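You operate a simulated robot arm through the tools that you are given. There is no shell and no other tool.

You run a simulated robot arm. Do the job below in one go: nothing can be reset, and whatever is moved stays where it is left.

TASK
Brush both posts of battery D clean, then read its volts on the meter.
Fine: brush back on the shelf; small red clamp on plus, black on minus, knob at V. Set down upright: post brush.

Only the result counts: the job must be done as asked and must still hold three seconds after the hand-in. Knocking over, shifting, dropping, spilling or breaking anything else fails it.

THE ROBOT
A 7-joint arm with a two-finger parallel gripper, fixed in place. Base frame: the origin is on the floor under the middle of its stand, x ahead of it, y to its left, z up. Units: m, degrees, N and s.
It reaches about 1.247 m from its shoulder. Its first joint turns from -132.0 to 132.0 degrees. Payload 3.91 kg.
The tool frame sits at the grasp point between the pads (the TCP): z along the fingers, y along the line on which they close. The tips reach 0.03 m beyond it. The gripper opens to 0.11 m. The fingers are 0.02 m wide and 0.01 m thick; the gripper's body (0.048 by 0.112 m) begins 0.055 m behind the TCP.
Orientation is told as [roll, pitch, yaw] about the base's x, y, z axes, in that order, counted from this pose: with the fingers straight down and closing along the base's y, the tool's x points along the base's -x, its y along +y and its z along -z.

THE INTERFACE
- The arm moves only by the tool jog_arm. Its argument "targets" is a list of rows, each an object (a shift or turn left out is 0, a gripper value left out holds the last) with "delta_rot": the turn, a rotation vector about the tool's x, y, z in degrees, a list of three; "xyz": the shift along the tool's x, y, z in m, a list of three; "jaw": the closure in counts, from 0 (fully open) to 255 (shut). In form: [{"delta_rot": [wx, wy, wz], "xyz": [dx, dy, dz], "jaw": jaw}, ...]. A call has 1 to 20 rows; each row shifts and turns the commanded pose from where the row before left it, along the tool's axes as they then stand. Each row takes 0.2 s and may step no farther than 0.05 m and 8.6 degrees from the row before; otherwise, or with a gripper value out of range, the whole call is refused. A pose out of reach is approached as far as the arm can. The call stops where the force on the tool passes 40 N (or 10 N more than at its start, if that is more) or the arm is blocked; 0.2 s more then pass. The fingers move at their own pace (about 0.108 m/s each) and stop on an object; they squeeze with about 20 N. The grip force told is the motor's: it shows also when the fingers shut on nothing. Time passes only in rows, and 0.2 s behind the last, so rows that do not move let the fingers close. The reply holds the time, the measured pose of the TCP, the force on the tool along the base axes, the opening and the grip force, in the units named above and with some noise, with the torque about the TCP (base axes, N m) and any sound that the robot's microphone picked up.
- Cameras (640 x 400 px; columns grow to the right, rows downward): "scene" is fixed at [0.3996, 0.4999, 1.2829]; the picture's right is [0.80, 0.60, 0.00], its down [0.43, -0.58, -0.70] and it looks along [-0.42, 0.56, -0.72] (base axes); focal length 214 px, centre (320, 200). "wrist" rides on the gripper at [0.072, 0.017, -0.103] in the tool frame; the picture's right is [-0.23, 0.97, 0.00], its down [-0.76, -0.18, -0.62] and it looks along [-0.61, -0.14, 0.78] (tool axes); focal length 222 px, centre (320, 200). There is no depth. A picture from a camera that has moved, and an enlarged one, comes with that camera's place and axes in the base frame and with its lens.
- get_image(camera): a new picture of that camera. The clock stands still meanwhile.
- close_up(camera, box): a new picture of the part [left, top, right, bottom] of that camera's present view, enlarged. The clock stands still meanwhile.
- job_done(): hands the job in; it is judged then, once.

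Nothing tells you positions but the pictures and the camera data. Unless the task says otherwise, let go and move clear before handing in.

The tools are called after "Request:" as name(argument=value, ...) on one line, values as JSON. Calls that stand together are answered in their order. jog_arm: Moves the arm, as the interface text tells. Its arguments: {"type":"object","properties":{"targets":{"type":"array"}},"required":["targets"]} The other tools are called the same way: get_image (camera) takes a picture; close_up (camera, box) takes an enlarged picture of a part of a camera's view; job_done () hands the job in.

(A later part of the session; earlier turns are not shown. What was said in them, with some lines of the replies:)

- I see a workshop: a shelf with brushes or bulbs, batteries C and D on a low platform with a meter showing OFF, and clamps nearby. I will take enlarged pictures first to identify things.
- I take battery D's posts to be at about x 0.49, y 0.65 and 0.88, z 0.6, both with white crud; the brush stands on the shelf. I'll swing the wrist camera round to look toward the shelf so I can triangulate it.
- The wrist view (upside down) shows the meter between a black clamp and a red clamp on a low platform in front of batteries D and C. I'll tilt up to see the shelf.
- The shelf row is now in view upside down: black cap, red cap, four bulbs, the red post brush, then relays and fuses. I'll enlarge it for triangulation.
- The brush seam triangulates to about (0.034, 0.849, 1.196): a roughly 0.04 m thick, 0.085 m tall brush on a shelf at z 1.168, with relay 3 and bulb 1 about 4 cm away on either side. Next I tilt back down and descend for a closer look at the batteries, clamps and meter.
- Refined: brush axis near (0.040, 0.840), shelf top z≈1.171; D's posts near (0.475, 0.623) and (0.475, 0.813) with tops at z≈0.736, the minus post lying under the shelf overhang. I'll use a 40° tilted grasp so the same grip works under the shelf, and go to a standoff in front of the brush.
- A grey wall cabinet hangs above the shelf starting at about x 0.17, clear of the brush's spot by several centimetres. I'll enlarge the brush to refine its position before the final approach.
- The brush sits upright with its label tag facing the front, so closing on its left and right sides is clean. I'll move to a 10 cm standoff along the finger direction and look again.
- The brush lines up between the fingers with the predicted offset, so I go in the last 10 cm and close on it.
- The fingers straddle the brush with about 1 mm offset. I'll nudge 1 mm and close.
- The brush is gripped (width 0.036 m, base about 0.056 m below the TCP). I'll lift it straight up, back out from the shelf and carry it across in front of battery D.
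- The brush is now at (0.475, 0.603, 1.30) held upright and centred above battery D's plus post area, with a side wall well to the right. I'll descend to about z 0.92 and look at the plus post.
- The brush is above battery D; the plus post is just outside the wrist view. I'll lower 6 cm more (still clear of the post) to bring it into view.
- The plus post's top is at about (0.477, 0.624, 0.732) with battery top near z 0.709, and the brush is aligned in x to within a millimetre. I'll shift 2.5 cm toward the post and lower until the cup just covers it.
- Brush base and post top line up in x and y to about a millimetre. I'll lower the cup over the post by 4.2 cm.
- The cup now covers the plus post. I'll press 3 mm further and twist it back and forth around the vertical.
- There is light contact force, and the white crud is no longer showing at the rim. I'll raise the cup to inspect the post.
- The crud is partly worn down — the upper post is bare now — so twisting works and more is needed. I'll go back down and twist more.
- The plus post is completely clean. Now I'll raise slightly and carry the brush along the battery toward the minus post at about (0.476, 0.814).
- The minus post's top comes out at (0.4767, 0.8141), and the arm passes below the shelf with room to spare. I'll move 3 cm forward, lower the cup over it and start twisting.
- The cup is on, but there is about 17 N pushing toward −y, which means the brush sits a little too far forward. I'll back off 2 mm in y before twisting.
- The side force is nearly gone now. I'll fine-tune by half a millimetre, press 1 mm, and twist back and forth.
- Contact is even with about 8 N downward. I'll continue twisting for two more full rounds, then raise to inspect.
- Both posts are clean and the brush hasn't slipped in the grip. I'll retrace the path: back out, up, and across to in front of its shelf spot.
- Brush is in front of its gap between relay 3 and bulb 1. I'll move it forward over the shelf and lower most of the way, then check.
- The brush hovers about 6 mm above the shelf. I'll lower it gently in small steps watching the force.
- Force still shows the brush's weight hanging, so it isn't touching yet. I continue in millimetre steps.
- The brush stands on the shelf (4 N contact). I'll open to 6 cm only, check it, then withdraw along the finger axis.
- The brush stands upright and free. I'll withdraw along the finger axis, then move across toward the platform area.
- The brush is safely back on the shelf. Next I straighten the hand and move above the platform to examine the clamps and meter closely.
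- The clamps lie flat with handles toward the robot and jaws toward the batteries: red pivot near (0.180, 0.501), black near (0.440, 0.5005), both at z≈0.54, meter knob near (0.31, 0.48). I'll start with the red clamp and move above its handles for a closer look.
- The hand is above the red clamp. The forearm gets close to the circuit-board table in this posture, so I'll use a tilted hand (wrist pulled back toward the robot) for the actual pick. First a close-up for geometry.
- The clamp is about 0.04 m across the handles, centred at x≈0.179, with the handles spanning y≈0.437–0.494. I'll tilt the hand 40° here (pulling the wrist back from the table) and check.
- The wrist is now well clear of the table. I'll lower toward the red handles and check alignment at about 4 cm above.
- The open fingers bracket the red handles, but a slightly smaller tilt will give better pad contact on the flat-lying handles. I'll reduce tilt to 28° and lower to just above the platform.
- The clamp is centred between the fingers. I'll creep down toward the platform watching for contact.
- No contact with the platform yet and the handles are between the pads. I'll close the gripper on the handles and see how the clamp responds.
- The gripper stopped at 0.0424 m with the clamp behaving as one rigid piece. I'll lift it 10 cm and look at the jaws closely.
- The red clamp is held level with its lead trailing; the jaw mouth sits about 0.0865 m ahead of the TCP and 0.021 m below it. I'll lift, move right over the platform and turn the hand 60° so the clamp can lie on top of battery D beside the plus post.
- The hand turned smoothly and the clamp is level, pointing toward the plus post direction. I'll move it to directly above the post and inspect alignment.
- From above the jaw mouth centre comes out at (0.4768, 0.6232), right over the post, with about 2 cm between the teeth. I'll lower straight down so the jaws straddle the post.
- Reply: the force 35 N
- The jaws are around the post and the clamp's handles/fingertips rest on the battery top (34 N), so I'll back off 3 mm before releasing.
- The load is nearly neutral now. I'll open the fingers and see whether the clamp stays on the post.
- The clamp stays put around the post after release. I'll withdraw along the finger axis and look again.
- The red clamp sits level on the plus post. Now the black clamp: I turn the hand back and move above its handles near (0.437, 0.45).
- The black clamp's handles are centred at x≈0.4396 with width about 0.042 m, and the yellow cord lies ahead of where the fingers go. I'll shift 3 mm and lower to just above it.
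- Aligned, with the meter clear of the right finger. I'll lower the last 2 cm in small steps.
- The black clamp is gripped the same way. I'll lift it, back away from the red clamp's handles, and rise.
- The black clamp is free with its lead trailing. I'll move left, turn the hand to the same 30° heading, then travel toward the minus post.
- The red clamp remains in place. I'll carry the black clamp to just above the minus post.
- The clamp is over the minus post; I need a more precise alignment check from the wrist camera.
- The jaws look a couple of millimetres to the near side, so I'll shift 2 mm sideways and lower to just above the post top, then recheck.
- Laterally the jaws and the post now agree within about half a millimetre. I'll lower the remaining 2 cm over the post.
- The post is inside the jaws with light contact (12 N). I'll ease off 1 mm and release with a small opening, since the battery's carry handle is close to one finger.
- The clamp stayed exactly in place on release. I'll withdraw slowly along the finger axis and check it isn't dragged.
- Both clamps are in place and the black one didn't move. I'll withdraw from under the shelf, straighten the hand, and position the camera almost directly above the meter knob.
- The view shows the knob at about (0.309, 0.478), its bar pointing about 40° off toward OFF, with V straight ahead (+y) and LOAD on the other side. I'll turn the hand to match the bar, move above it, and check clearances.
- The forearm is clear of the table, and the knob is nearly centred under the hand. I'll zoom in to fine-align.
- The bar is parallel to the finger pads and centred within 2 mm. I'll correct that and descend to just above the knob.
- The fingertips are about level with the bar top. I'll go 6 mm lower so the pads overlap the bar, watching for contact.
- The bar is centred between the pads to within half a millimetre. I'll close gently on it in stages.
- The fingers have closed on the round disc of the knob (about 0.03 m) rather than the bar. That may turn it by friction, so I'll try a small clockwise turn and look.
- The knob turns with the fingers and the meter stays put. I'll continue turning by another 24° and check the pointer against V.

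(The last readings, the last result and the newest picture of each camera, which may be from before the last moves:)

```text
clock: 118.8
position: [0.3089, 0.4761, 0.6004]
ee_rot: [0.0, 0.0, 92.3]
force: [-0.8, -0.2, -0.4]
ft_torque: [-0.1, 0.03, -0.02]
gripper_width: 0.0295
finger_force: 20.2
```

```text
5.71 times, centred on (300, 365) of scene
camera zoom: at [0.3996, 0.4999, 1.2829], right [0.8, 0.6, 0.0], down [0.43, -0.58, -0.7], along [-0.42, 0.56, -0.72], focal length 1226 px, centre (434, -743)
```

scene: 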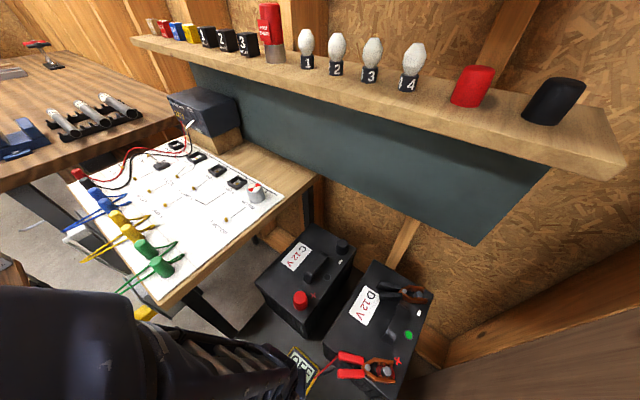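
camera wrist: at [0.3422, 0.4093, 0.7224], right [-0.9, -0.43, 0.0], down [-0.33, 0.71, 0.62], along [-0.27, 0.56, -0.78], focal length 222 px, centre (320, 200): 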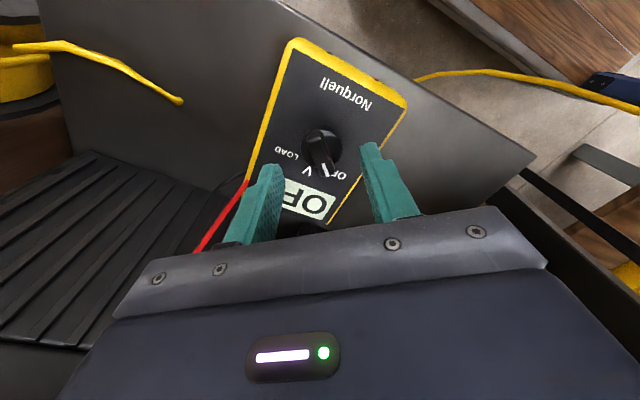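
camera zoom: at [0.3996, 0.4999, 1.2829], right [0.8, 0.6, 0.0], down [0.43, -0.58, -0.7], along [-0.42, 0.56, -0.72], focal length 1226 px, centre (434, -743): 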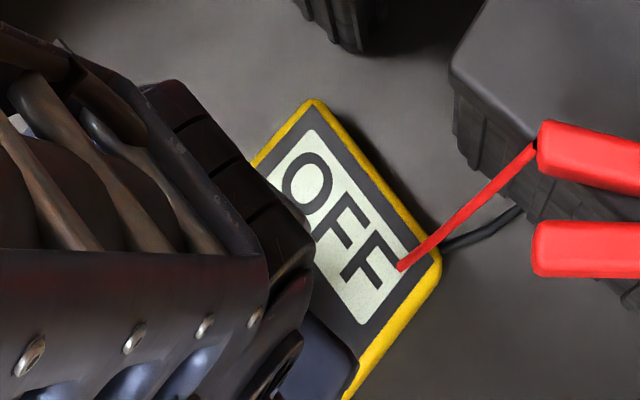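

The knob pointer now looks near V, but the meter body itself seems to have rotated slightly with it. Before doing anything else I'll look more closely.

Request:
get_image(camera="wrist")

Request:
close_up(camera="wrist", box=[270, 120, 380, 210])

Request:
close_up(camera="scene", box=[260, 310, 460, 400])

```text
taken
camera wrist: at [0.295, 0.4037, 0.7027], right [-0.98, 0.19, 0.0], down [0.15, 0.77, 0.62], along [0.12, 0.61, -0.78], focal length 222 px, centre (320, 200)
```

wrist: 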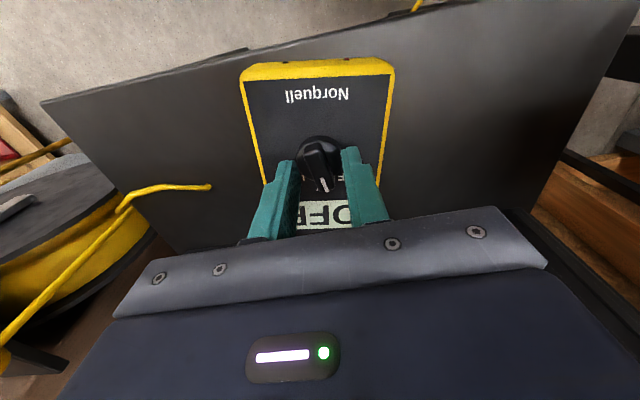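

```text
4.44 times, centred on (325, 165) of wrist
camera zoom: at [0.295, 0.4037, 0.7027], right [-0.98, 0.19, 0.0], down [0.15, 0.77, 0.62], along [0.12, 0.61, -0.78], focal length 987 px, centre (298, 356)
```

zoom: 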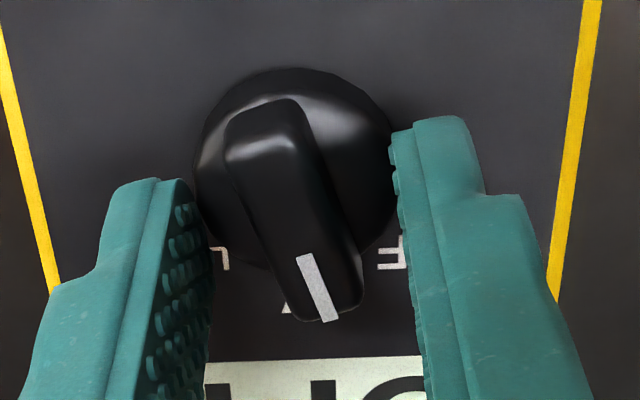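

```text
3.20 times, centred on (360, 355) of scene
camera zoom: at [0.3996, 0.4999, 1.2829], right [0.8, 0.6, 0.0], down [0.43, -0.58, -0.7], along [-0.42, 0.56, -0.72], focal length 686 px, centre (192, -296)
```

zoom: 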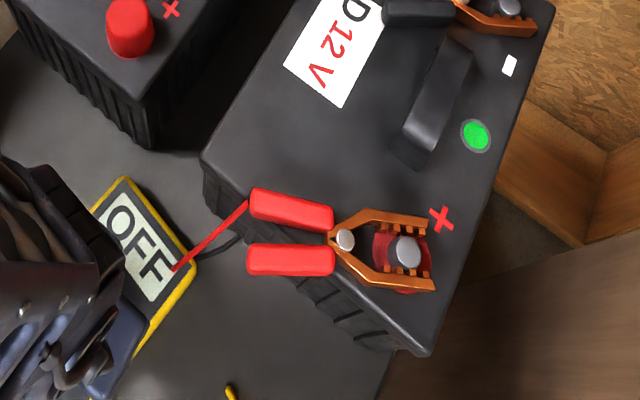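

The meter body has turned about 9° clockwise along with the knob, which is still roughly 12° short of V. I'll press down lightly so the meter is held firm by friction while I turn the knob the rest of the way.

Request:
jog_arm(targets=[{"xyz": [0, 0, 0.0015]}, {}])

```text
clock: 119.4
position: [0.3084, 0.4772, 0.5993]
ee_rot: [0.0, -0.1, 92.5]
force: [0.0, -3.0, 24.0]
ft_torque: [-0.06, -0.01, 0.0]
gripper_width: 0.0297
finger_force: 19.9
```

There's 24 N of downward press now. I'll turn 6° and compare the meter outline before and after.

Request:
jog_arm(targets=[{"delta_rot": [0, 0, 4]}, {"delta_rot": [0, 0, 4]}, {}])

Request:
close_up(camera="wrist", box=[270, 120, 380, 210])

Request:
close_up(camera="scene", box=[260, 330, 340, 400])

```text
clock: 120.2
position: [0.3086, 0.4772, 0.5993]
ee_rot: [0.0, -0.1, 84.4]
force: [4.9, 2.7, 24.3]
ft_torque: [0.09, -0.12, 0.03]
gripper_width: 0.0298
finger_force: 19.8
```

```text
4.44 times, centred on (325, 165) of wrist
camera zoom: at [0.285, 0.4064, 0.7012], right [-0.95, 0.32, 0.0], down [0.25, 0.74, 0.62], along [0.2, 0.59, -0.78], focal length 987 px, centre (298, 356)
```

zoom: 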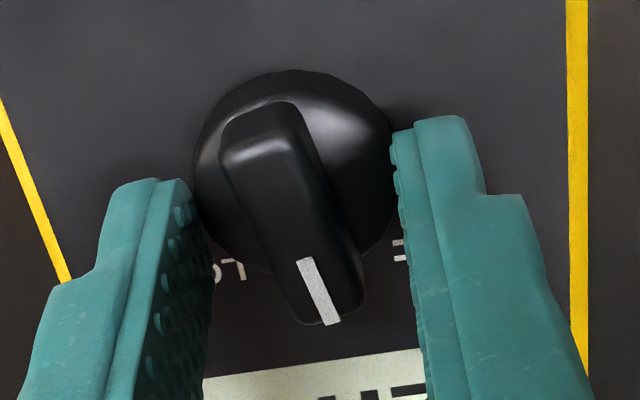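

```text
5.71 times, centred on (300, 365) of scene
camera zoom: at [0.3996, 0.4999, 1.2829], right [0.8, 0.6, 0.0], down [0.43, -0.58, -0.7], along [-0.42, 0.56, -0.72], focal length 1226 px, centre (434, -743)
```

zoom: 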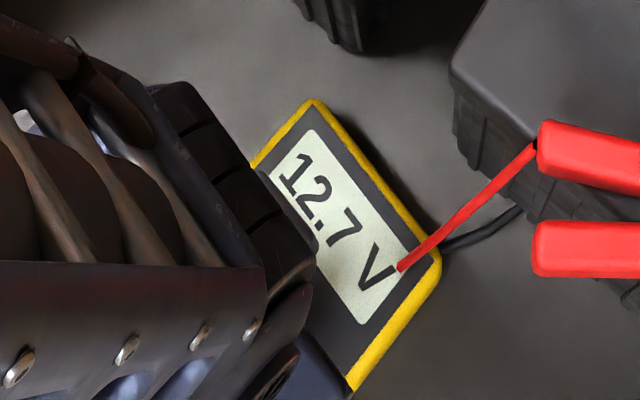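

The meter now reads 12.7 V and its outline didn't move while pressed. I'll turn 3° more to centre the pointer on V, then ease off and release the knob.

Request:
jog_arm(targets=[{"delta_rot": [0, 0, 3]}, {}])

Request:
close_up(camera="scene", box=[260, 330, 340, 400])

Request:
close_up(camera="wrist", box=[270, 120, 380, 210])

```text
clock: 120.8
position: [0.3087, 0.4758, 0.5994]
ee_rot: [0.0, -0.1, 81.4]
force: [5.7, 9.7, 12.6]
ft_torque: [0.62, -0.36, 0.0]
gripper_width: 0.0299
finger_force: 20.0
```

```text
5.71 times, centred on (300, 365) of scene
camera zoom: at [0.3996, 0.4999, 1.2829], right [0.8, 0.6, 0.0], down [0.43, -0.58, -0.7], along [-0.42, 0.56, -0.72], focal length 1226 px, centre (434, -743)
```

zoom: 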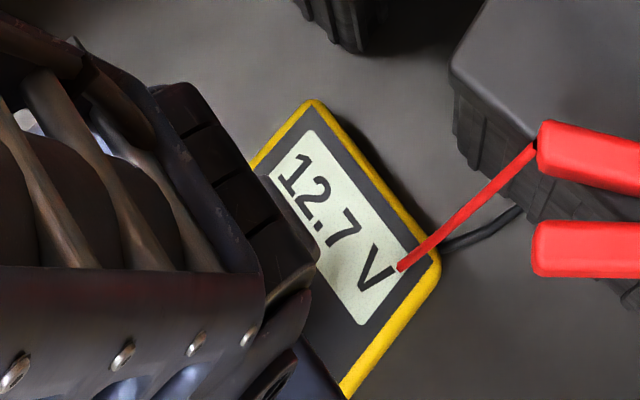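

```text
4.44 times, centred on (325, 165) of wrist
camera zoom: at [0.2812, 0.4074, 0.7012], right [-0.93, 0.37, 0.0], down [0.29, 0.73, 0.62], along [0.23, 0.58, -0.78], focal length 987 px, centre (298, 356)
```

zoom: 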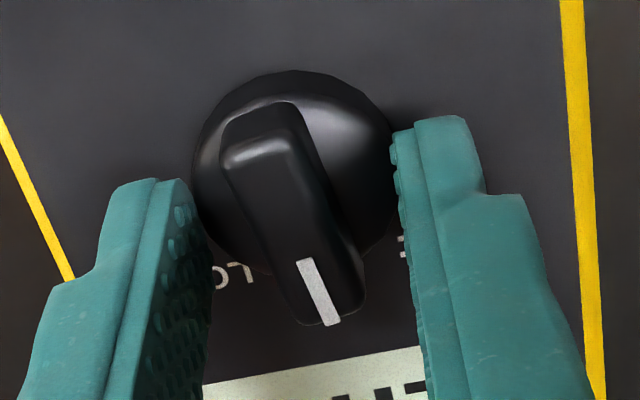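

The pointer sits over V and the display holds 12.7 V. I'll ease off the press and open the fingers.

Request:
jog_arm(targets=[{"xyz": [0, 0, -0.0008]}, {}, {"jaw": 200}, {"jaw": 170}, {"jaw": 134}, {}])

Request:
close_up(camera="scene", box=[260, 330, 340, 400])

Request:
close_up(camera="wrist", box=[230, 90, 420, 240])

```text
clock: 122.2
position: [0.3093, 0.4767, 0.6006]
ee_rot: [-0.1, 0.0, 81.4]
force: [-0.3, -0.3, 0.2]
ft_torque: [-0.03, 0.01, 0.0]
gripper_width: 0.0522
finger_force: 0.0
```

```text
5.71 times, centred on (300, 365) of scene
camera zoom: at [0.3996, 0.4999, 1.2829], right [0.8, 0.6, 0.0], down [0.43, -0.58, -0.7], along [-0.42, 0.56, -0.72], focal length 1226 px, centre (434, -743)
```

zoom: 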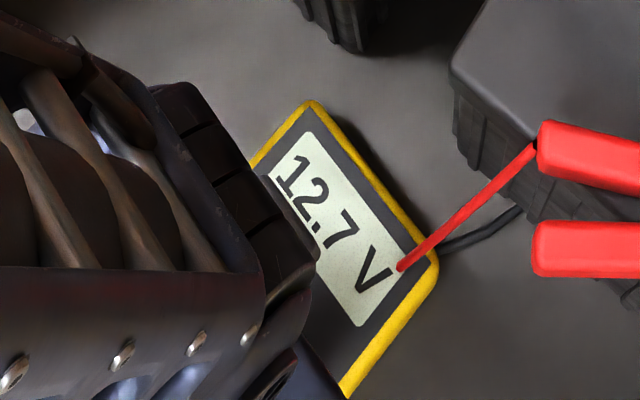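

```text
2.67 times, centred on (325, 165) of wrist
camera zoom: at [0.2812, 0.4074, 0.702], right [-0.93, 0.37, 0.0], down [0.29, 0.73, 0.62], along [0.23, 0.58, -0.78], focal length 592 px, centre (307, 293)
```

zoom: 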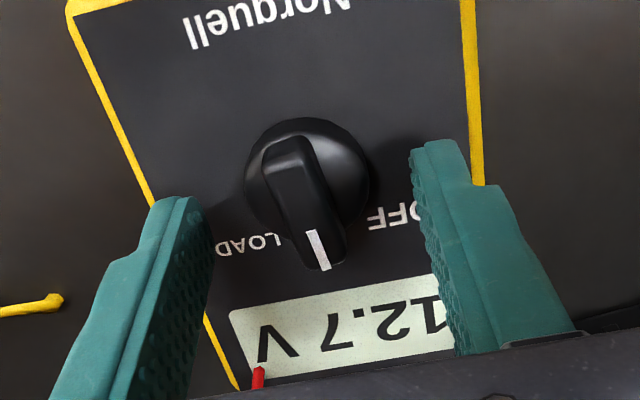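

The knob is released at V and the display shows 12.7 V. I'll raise straight up and check the meter's orientation and everything else.

Request:
jog_arm(targets=[{"xyz": [0, 0, -0.02]}, {"xyz": [0, 0, -0.04]}, {"xyz": [0, 0, -0.04]}, {"xyz": [0, 0, -0.04]}, {"xyz": [0, 0, -0.04]}, {}])

Request:
get_image(camera="wrist")

Request:
close_up(camera="wrist", box=[260, 40, 400, 170])

Request:
get_image(camera="scene")

```text
clock: 123.6
position: [0.3057, 0.4749, 0.7783]
ee_rot: [0.0, 0.0, 81.4]
force: [0.5, 0.5, 0.2]
ft_torque: [0.01, 0.01, 0.03]
gripper_width: 0.0521
finger_force: 0.0
```

```text
taken
camera wrist: at [0.2787, 0.4055, 0.8813], right [-0.93, 0.37, 0.0], down [0.29, 0.73, 0.62], along [0.23, 0.58, -0.78], focal length 222 px, centre (320, 200)
```

wrist: 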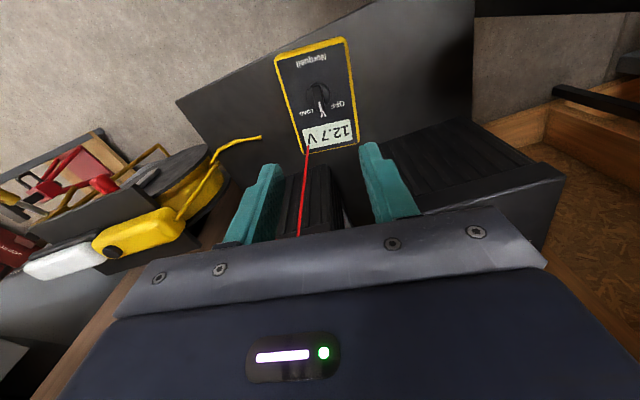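

```text
3.08 times, centred on (330, 105) of wrist
camera zoom: at [0.2787, 0.4055, 0.8813], right [-0.93, 0.37, 0.0], down [0.29, 0.73, 0.62], along [0.23, 0.58, -0.78], focal length 684 px, centre (289, 492)
```

zoom: 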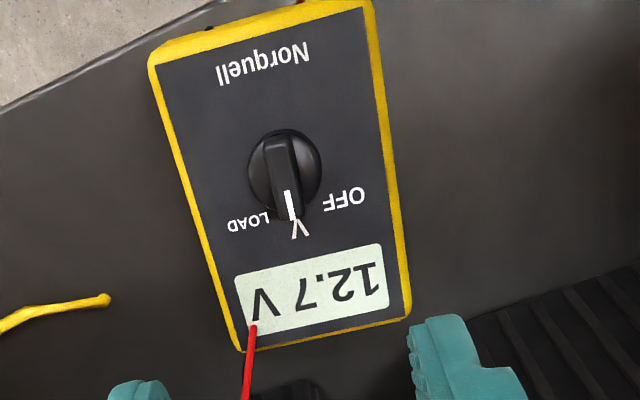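

```text
taken
```

scene: 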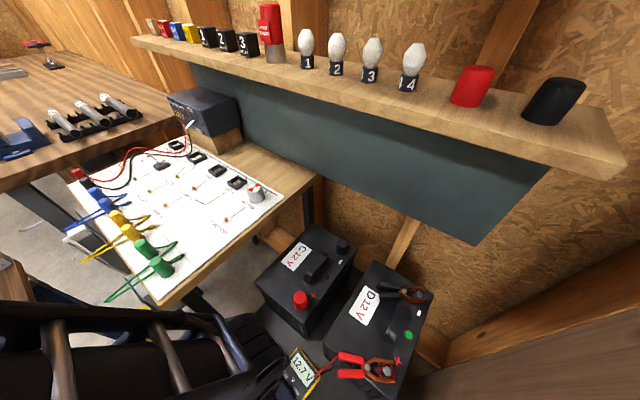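

Everything is right: pointer on V, display 12.7 V, clamps and brush in place. The meter's centre hasn't moved, but it sits yawed about 9°, so I'll gently square it up again by its sides; first I open fully and centre over it.

Request:
jog_arm(targets=[{"xyz": [-0.0187, -0.0021, 0], "jaw": 0}, {}, {"xyz": [0, 0, 0.04]}, {"xyz": [0, 0, 0.04]}, {"xyz": [0, 0, 0.03]}, {}])

Request:
get_image(camera="wrist")

Request:
get_image(camera="scene")

```text
clock: 125.0
position: [0.3139, 0.4938, 0.669]
ee_rot: [0.0, 0.0, 81.3]
force: [0.3, -0.5, -0.8]
ft_torque: [-0.02, -0.02, -0.03]
gripper_width: 0.1105
finger_force: 0.1
```

```text
taken
camera wrist: at [0.286, 0.4248, 0.7712], right [-0.93, 0.37, 0.0], down [0.29, 0.73, 0.62], along [0.23, 0.58, -0.78], focal length 222 px, centre (320, 200)
```

wrist: 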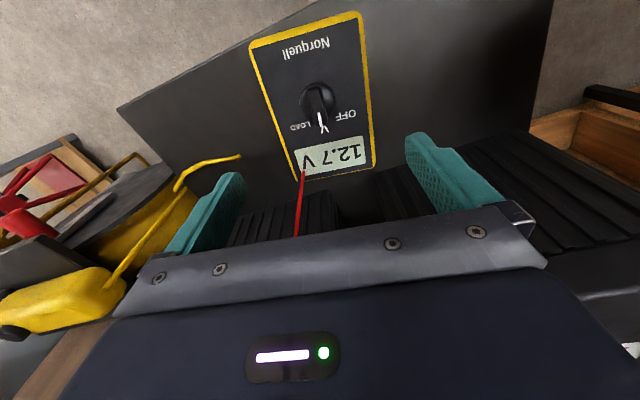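

```text
taken
```

scene: 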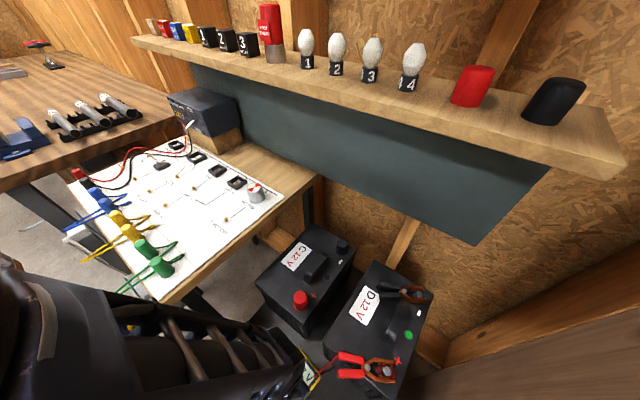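

The meter's sides are parallel to the fingers, off-centre by 2.5 mm. I'll correct that and descend beside it partway to verify clearance.

Request:
jog_arm(targets=[{"xyz": [0, 0.0025, 0]}, {"xyz": [0, 0, 0.03]}, {"xyz": [0, 0, 0.03]}, {"xyz": [0, 0, 0.015]}, {}])

Request:
get_image(camera="wrist")

```text
clock: 126.2
position: [0.3102, 0.4943, 0.5934]
ee_rot: [0.0, 0.0, 81.4]
force: [0.0, -1.1, -0.2]
ft_torque: [0.01, 0.0, 0.02]
gripper_width: 0.1099
finger_force: 0.1
```

```text
taken
camera wrist: at [0.2825, 0.4253, 0.6967], right [-0.93, 0.37, 0.0], down [0.29, 0.73, 0.62], along [0.23, 0.58, -0.78], focal length 222 px, centre (320, 200)
```

wrist: 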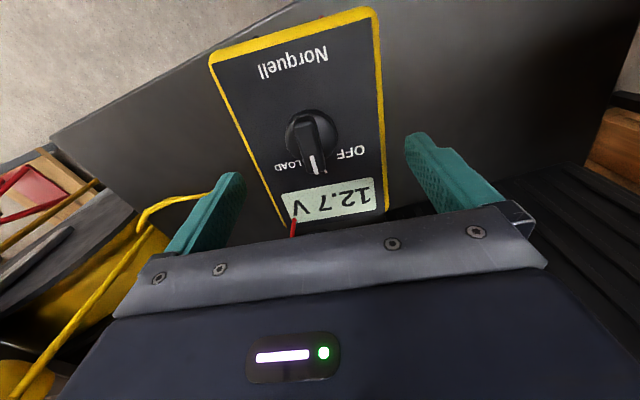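

Both fingers clear the sides of the meter by about a centimetre. I'll lower beside it and close gently.

Request:
jog_arm(targets=[{"xyz": [0, 0, 0.013]}, {"xyz": [0, 0, 0.012]}, {}])

Request:
get_image(camera="wrist")

```text
clock: 127.0
position: [0.3102, 0.4941, 0.5718]
ee_rot: [0.0, 0.0, 81.4]
force: [-0.4, 0.1, 0.3]
ft_torque: [-0.02, 0.02, -0.02]
gripper_width: 0.11
finger_force: 0.0
```

```text
taken
camera wrist: at [0.2826, 0.4255, 0.673], right [-0.93, 0.37, 0.0], down [0.29, 0.73, 0.62], along [0.23, 0.58, -0.78], focal length 222 px, centre (320, 200)
```

wrist: 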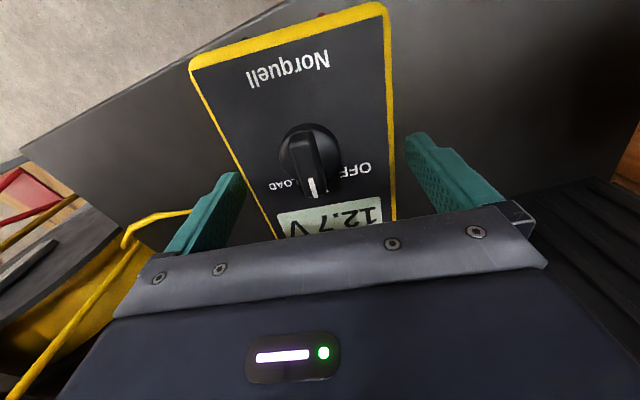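

Request:
jog_arm(targets=[{"xyz": [0, 0, 0.002], "jaw": 25}, {"jaw": 40}, {"jaw": 50}, {"jaw": 60}, {}])

Request:
get_image(camera="wrist")

Request:
close_up(camera="scene", box=[260, 330, 340, 400])

```text
clock: 128.2
position: [0.3113, 0.4952, 0.5693]
ee_rot: [0.1, -0.1, 81.4]
force: [5.0, -2.6, 11.9]
ft_torque: [-0.27, -0.24, 0.07]
gripper_width: 0.0946
finger_force: 20.4
```

```text
taken
camera wrist: at [0.2829, 0.4255, 0.6714], right [-0.93, 0.37, 0.0], down [0.29, 0.73, 0.62], along [0.23, 0.58, -0.78], focal length 222 px, centre (320, 200)
```

wrist: 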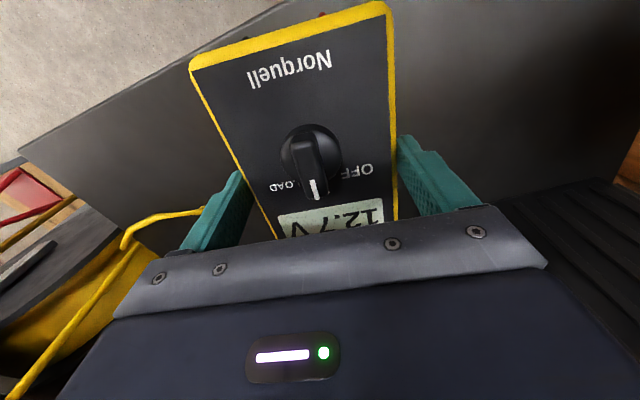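

```text
5.71 times, centred on (300, 365) of scene
camera zoom: at [0.3996, 0.4999, 1.2829], right [0.8, 0.6, 0.0], down [0.43, -0.58, -0.7], along [-0.42, 0.56, -0.72], focal length 1226 px, centre (434, -743)
```

zoom: 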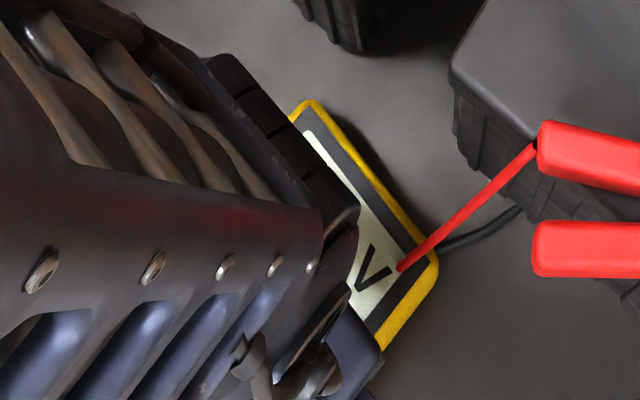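

The meter body is gripped at 0.0946 m. I'll relieve the slight press and turn it 9° back counter-clockwise.

Request:
jog_arm(targets=[{"xyz": [0, 0, -0.0006]}, {"delta_rot": [0, 0, -2.9]}, {"delta_rot": [0, 0, -2.9]}, {"delta_rot": [0, 0, -2.9]}, {}])

Request:
get_image(camera="wrist")

Request:
close_up(camera="scene", box=[260, 330, 340, 400])

```text
clock: 129.4
position: [0.3112, 0.4955, 0.5686]
ee_rot: [0.1, 0.0, 90.1]
force: [0.6, -0.3, 6.3]
ft_torque: [0.05, -0.09, -0.24]
gripper_width: 0.0948
finger_force: 20.0
```

```text
taken
camera wrist: at [0.2943, 0.4225, 0.6709], right [-0.97, 0.23, 0.0], down [0.18, 0.76, 0.62], along [0.14, 0.61, -0.78], focal length 222 px, centre (320, 200)
```

wrist: 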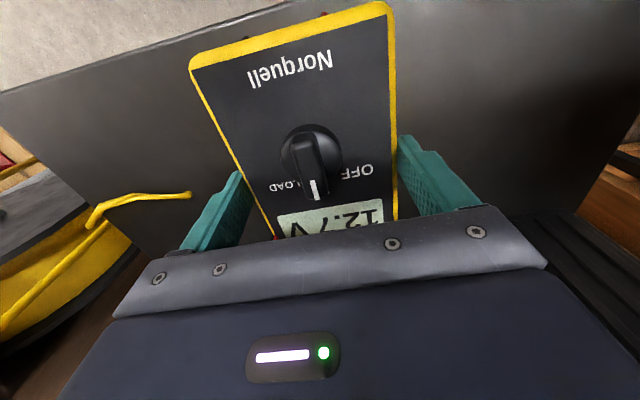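

```text
5.71 times, centred on (300, 365) of scene
camera zoom: at [0.3996, 0.4999, 1.2829], right [0.8, 0.6, 0.0], down [0.43, -0.58, -0.7], along [-0.42, 0.56, -0.72], focal length 1226 px, centre (434, -743)
```

zoom: 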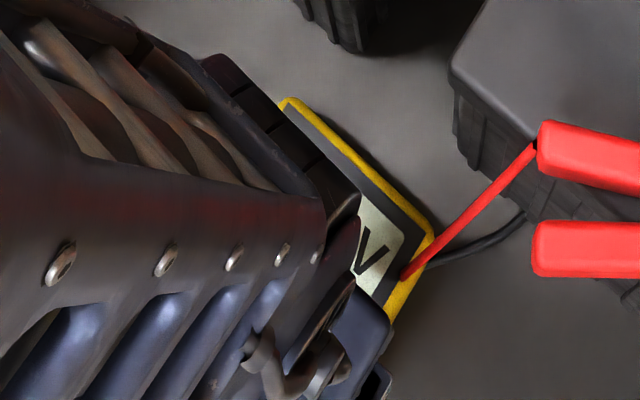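

The meter's corners are back at their original image positions. I'll open the fingers and raise straight up.

Request:
jog_arm(targets=[{"jaw": 35}, {"jaw": 15}, {"jaw": 0}, {}, {"xyz": [0, 0, -0.02]}, {"xyz": [0, 0, -0.03]}, {"xyz": [0, 0, -0.04]}, {"xyz": [0, 0, -0.04]}, {"xyz": [0, 0, -0.04]}, {"xyz": [0, 0, -0.04]}, {"xyz": [0, 0, -0.04]}, {}])

Request:
get_image(camera="wrist")

Request:
close_up(camera="wrist", box=[260, 0, 400, 130])

Request:
get_image(camera="scene")

```text
clock: 132.0
position: [0.3122, 0.4956, 0.8192]
ee_rot: [0.0, 0.0, 90.1]
force: [-0.5, 0.1, 0.9]
ft_torque: [-0.01, -0.02, 0.03]
gripper_width: 0.1098
finger_force: 0.1
```

```text
taken
camera wrist: at [0.2944, 0.4223, 0.9216], right [-0.97, 0.23, 0.0], down [0.18, 0.76, 0.62], along [0.14, 0.61, -0.78], focal length 222 px, centre (320, 200)
```

wrist: 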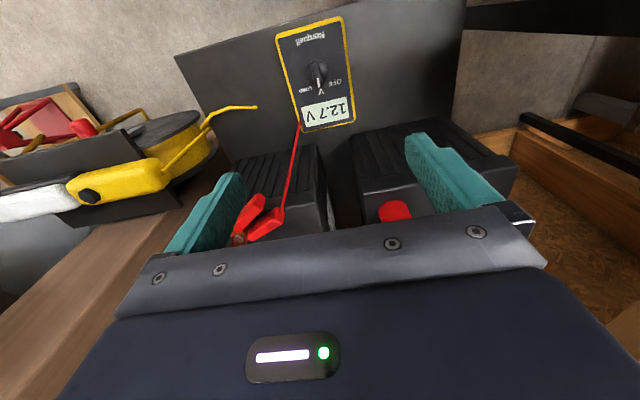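

```text
3.08 times, centred on (330, 65) of wrist
camera zoom: at [0.2944, 0.4223, 0.9216], right [-0.97, 0.23, 0.0], down [0.18, 0.76, 0.62], along [0.14, 0.61, -0.78], focal length 684 px, centre (289, 615)
```

zoom: 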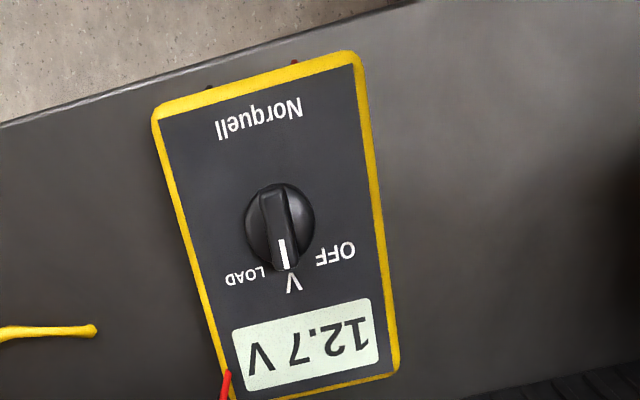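

```text
taken
```

scene: 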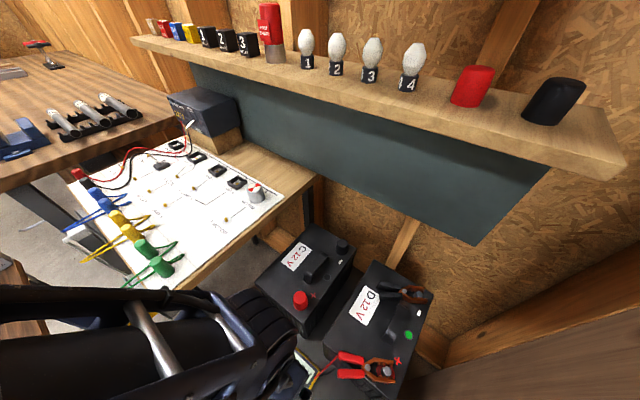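

The meter is square again, reads 12.7 V, and the knob points at V. I'll raise the arm clear and do a final check of all items.

Request:
jog_arm(targets=[{"xyz": [0.01, 0, -0.045]}, {"xyz": [0.01, 0, -0.045]}, {"xyz": [0.02, 0, -0.045]}, {"xyz": [0.02, 0, -0.045]}, {"xyz": [0.02, 0, -0.045]}, {"xyz": [0.02, 0, -0.045]}, {"xyz": [0.02, 0, -0.045]}, {"xyz": [0.02, 0, -0.045]}, {}, {}, {}, {}, {}])

Request:
get_image(camera="scene")

Request:
get_image(camera="wrist")

Request:
close_up(camera="scene", box=[240, 260, 460, 400])

Request:
close_up(camera="scene", box=[130, 0, 430, 120])

```text
clock: 134.8
position: [0.3096, 0.357, 1.1762]
ee_rot: [0.0, 0.0, 90.1]
force: [-0.8, -0.4, 0.1]
ft_torque: [-0.01, -0.02, 0.03]
gripper_width: 0.11
finger_force: 0.0
```

```text
taken
```

scene: 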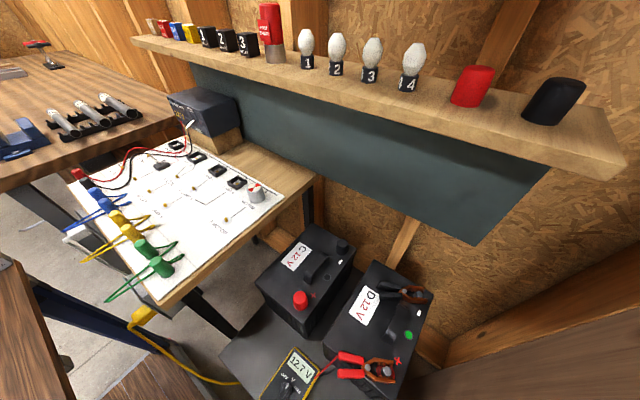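

```text
taken
camera wrist: at [0.2925, 0.2843, 1.2785], right [-0.97, 0.23, 0.0], down [0.18, 0.76, 0.62], along [0.14, 0.61, -0.78], focal length 222 px, centre (320, 200)
```

wrist: 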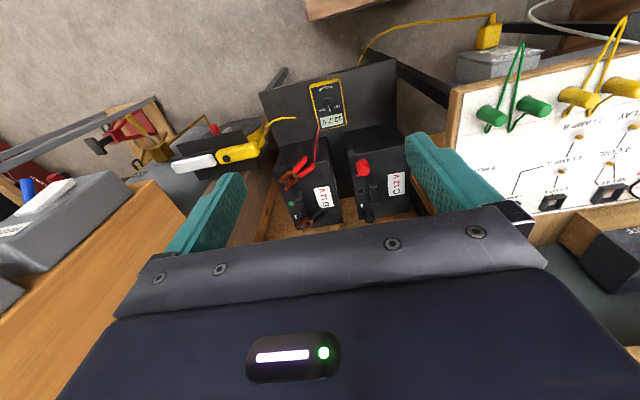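

```text
2.86 times, centred on (350, 330) of scene
camera zoom: at [0.3996, 0.4999, 1.2829], right [0.8, 0.6, 0.0], down [0.43, -0.58, -0.7], along [-0.42, 0.56, -0.72], focal length 613 px, centre (234, -171)
```

zoom: 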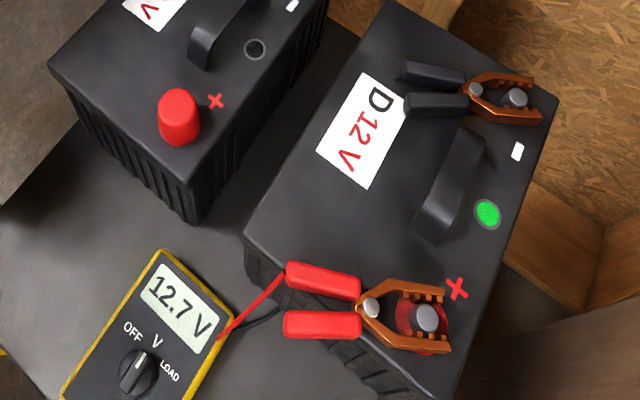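

```text
2.13 times, centred on (280, 60) of scene
camera zoom: at [0.3996, 0.4999, 1.2829], right [0.8, 0.6, 0.0], down [0.43, -0.58, -0.7], along [-0.42, 0.56, -0.72], focal length 458 px, centre (405, 499)
```

zoom: 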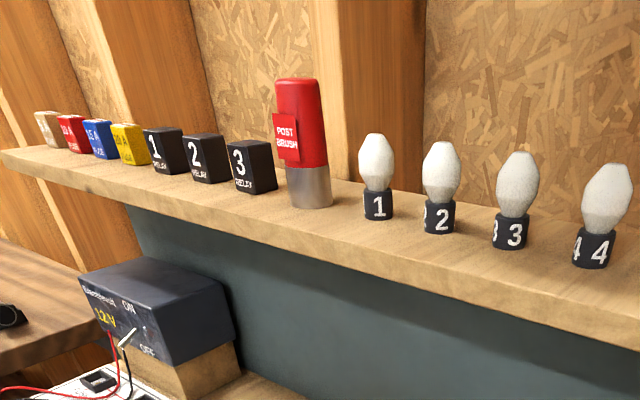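

Both posts are clean and the brush is upright back on the shelf. The red clamp is on D's plus post, the black clamp is on its minus post, the knob is at V, and the meter reads 12.7 V. The hand is empty and clear, so I'm handing in.

Request:
job_done()

```text
The job is handed in.
```

Battery D reads **12.7 V** on the meter, and the job is handed in.

- **Posts:** both posts of battery D are brushed clean, with no white crud left on either.
- **Brush:** it is back on the shelf in its old place, standing upright.
- **Clamps:** the small red clamp is on plus and the black one is on minus. Both stayed put after I let go.
- **Knob:** it points at V.

**Meter moved slightly:** while I turned the knob, the meter body turned about 9° with it. I gripped it by its sides and turned it back. In the camera view its corners are within a pixel or two of where they started.

Nothing else looked moved in the last pictures. The hand was open and well clear when I handed in.
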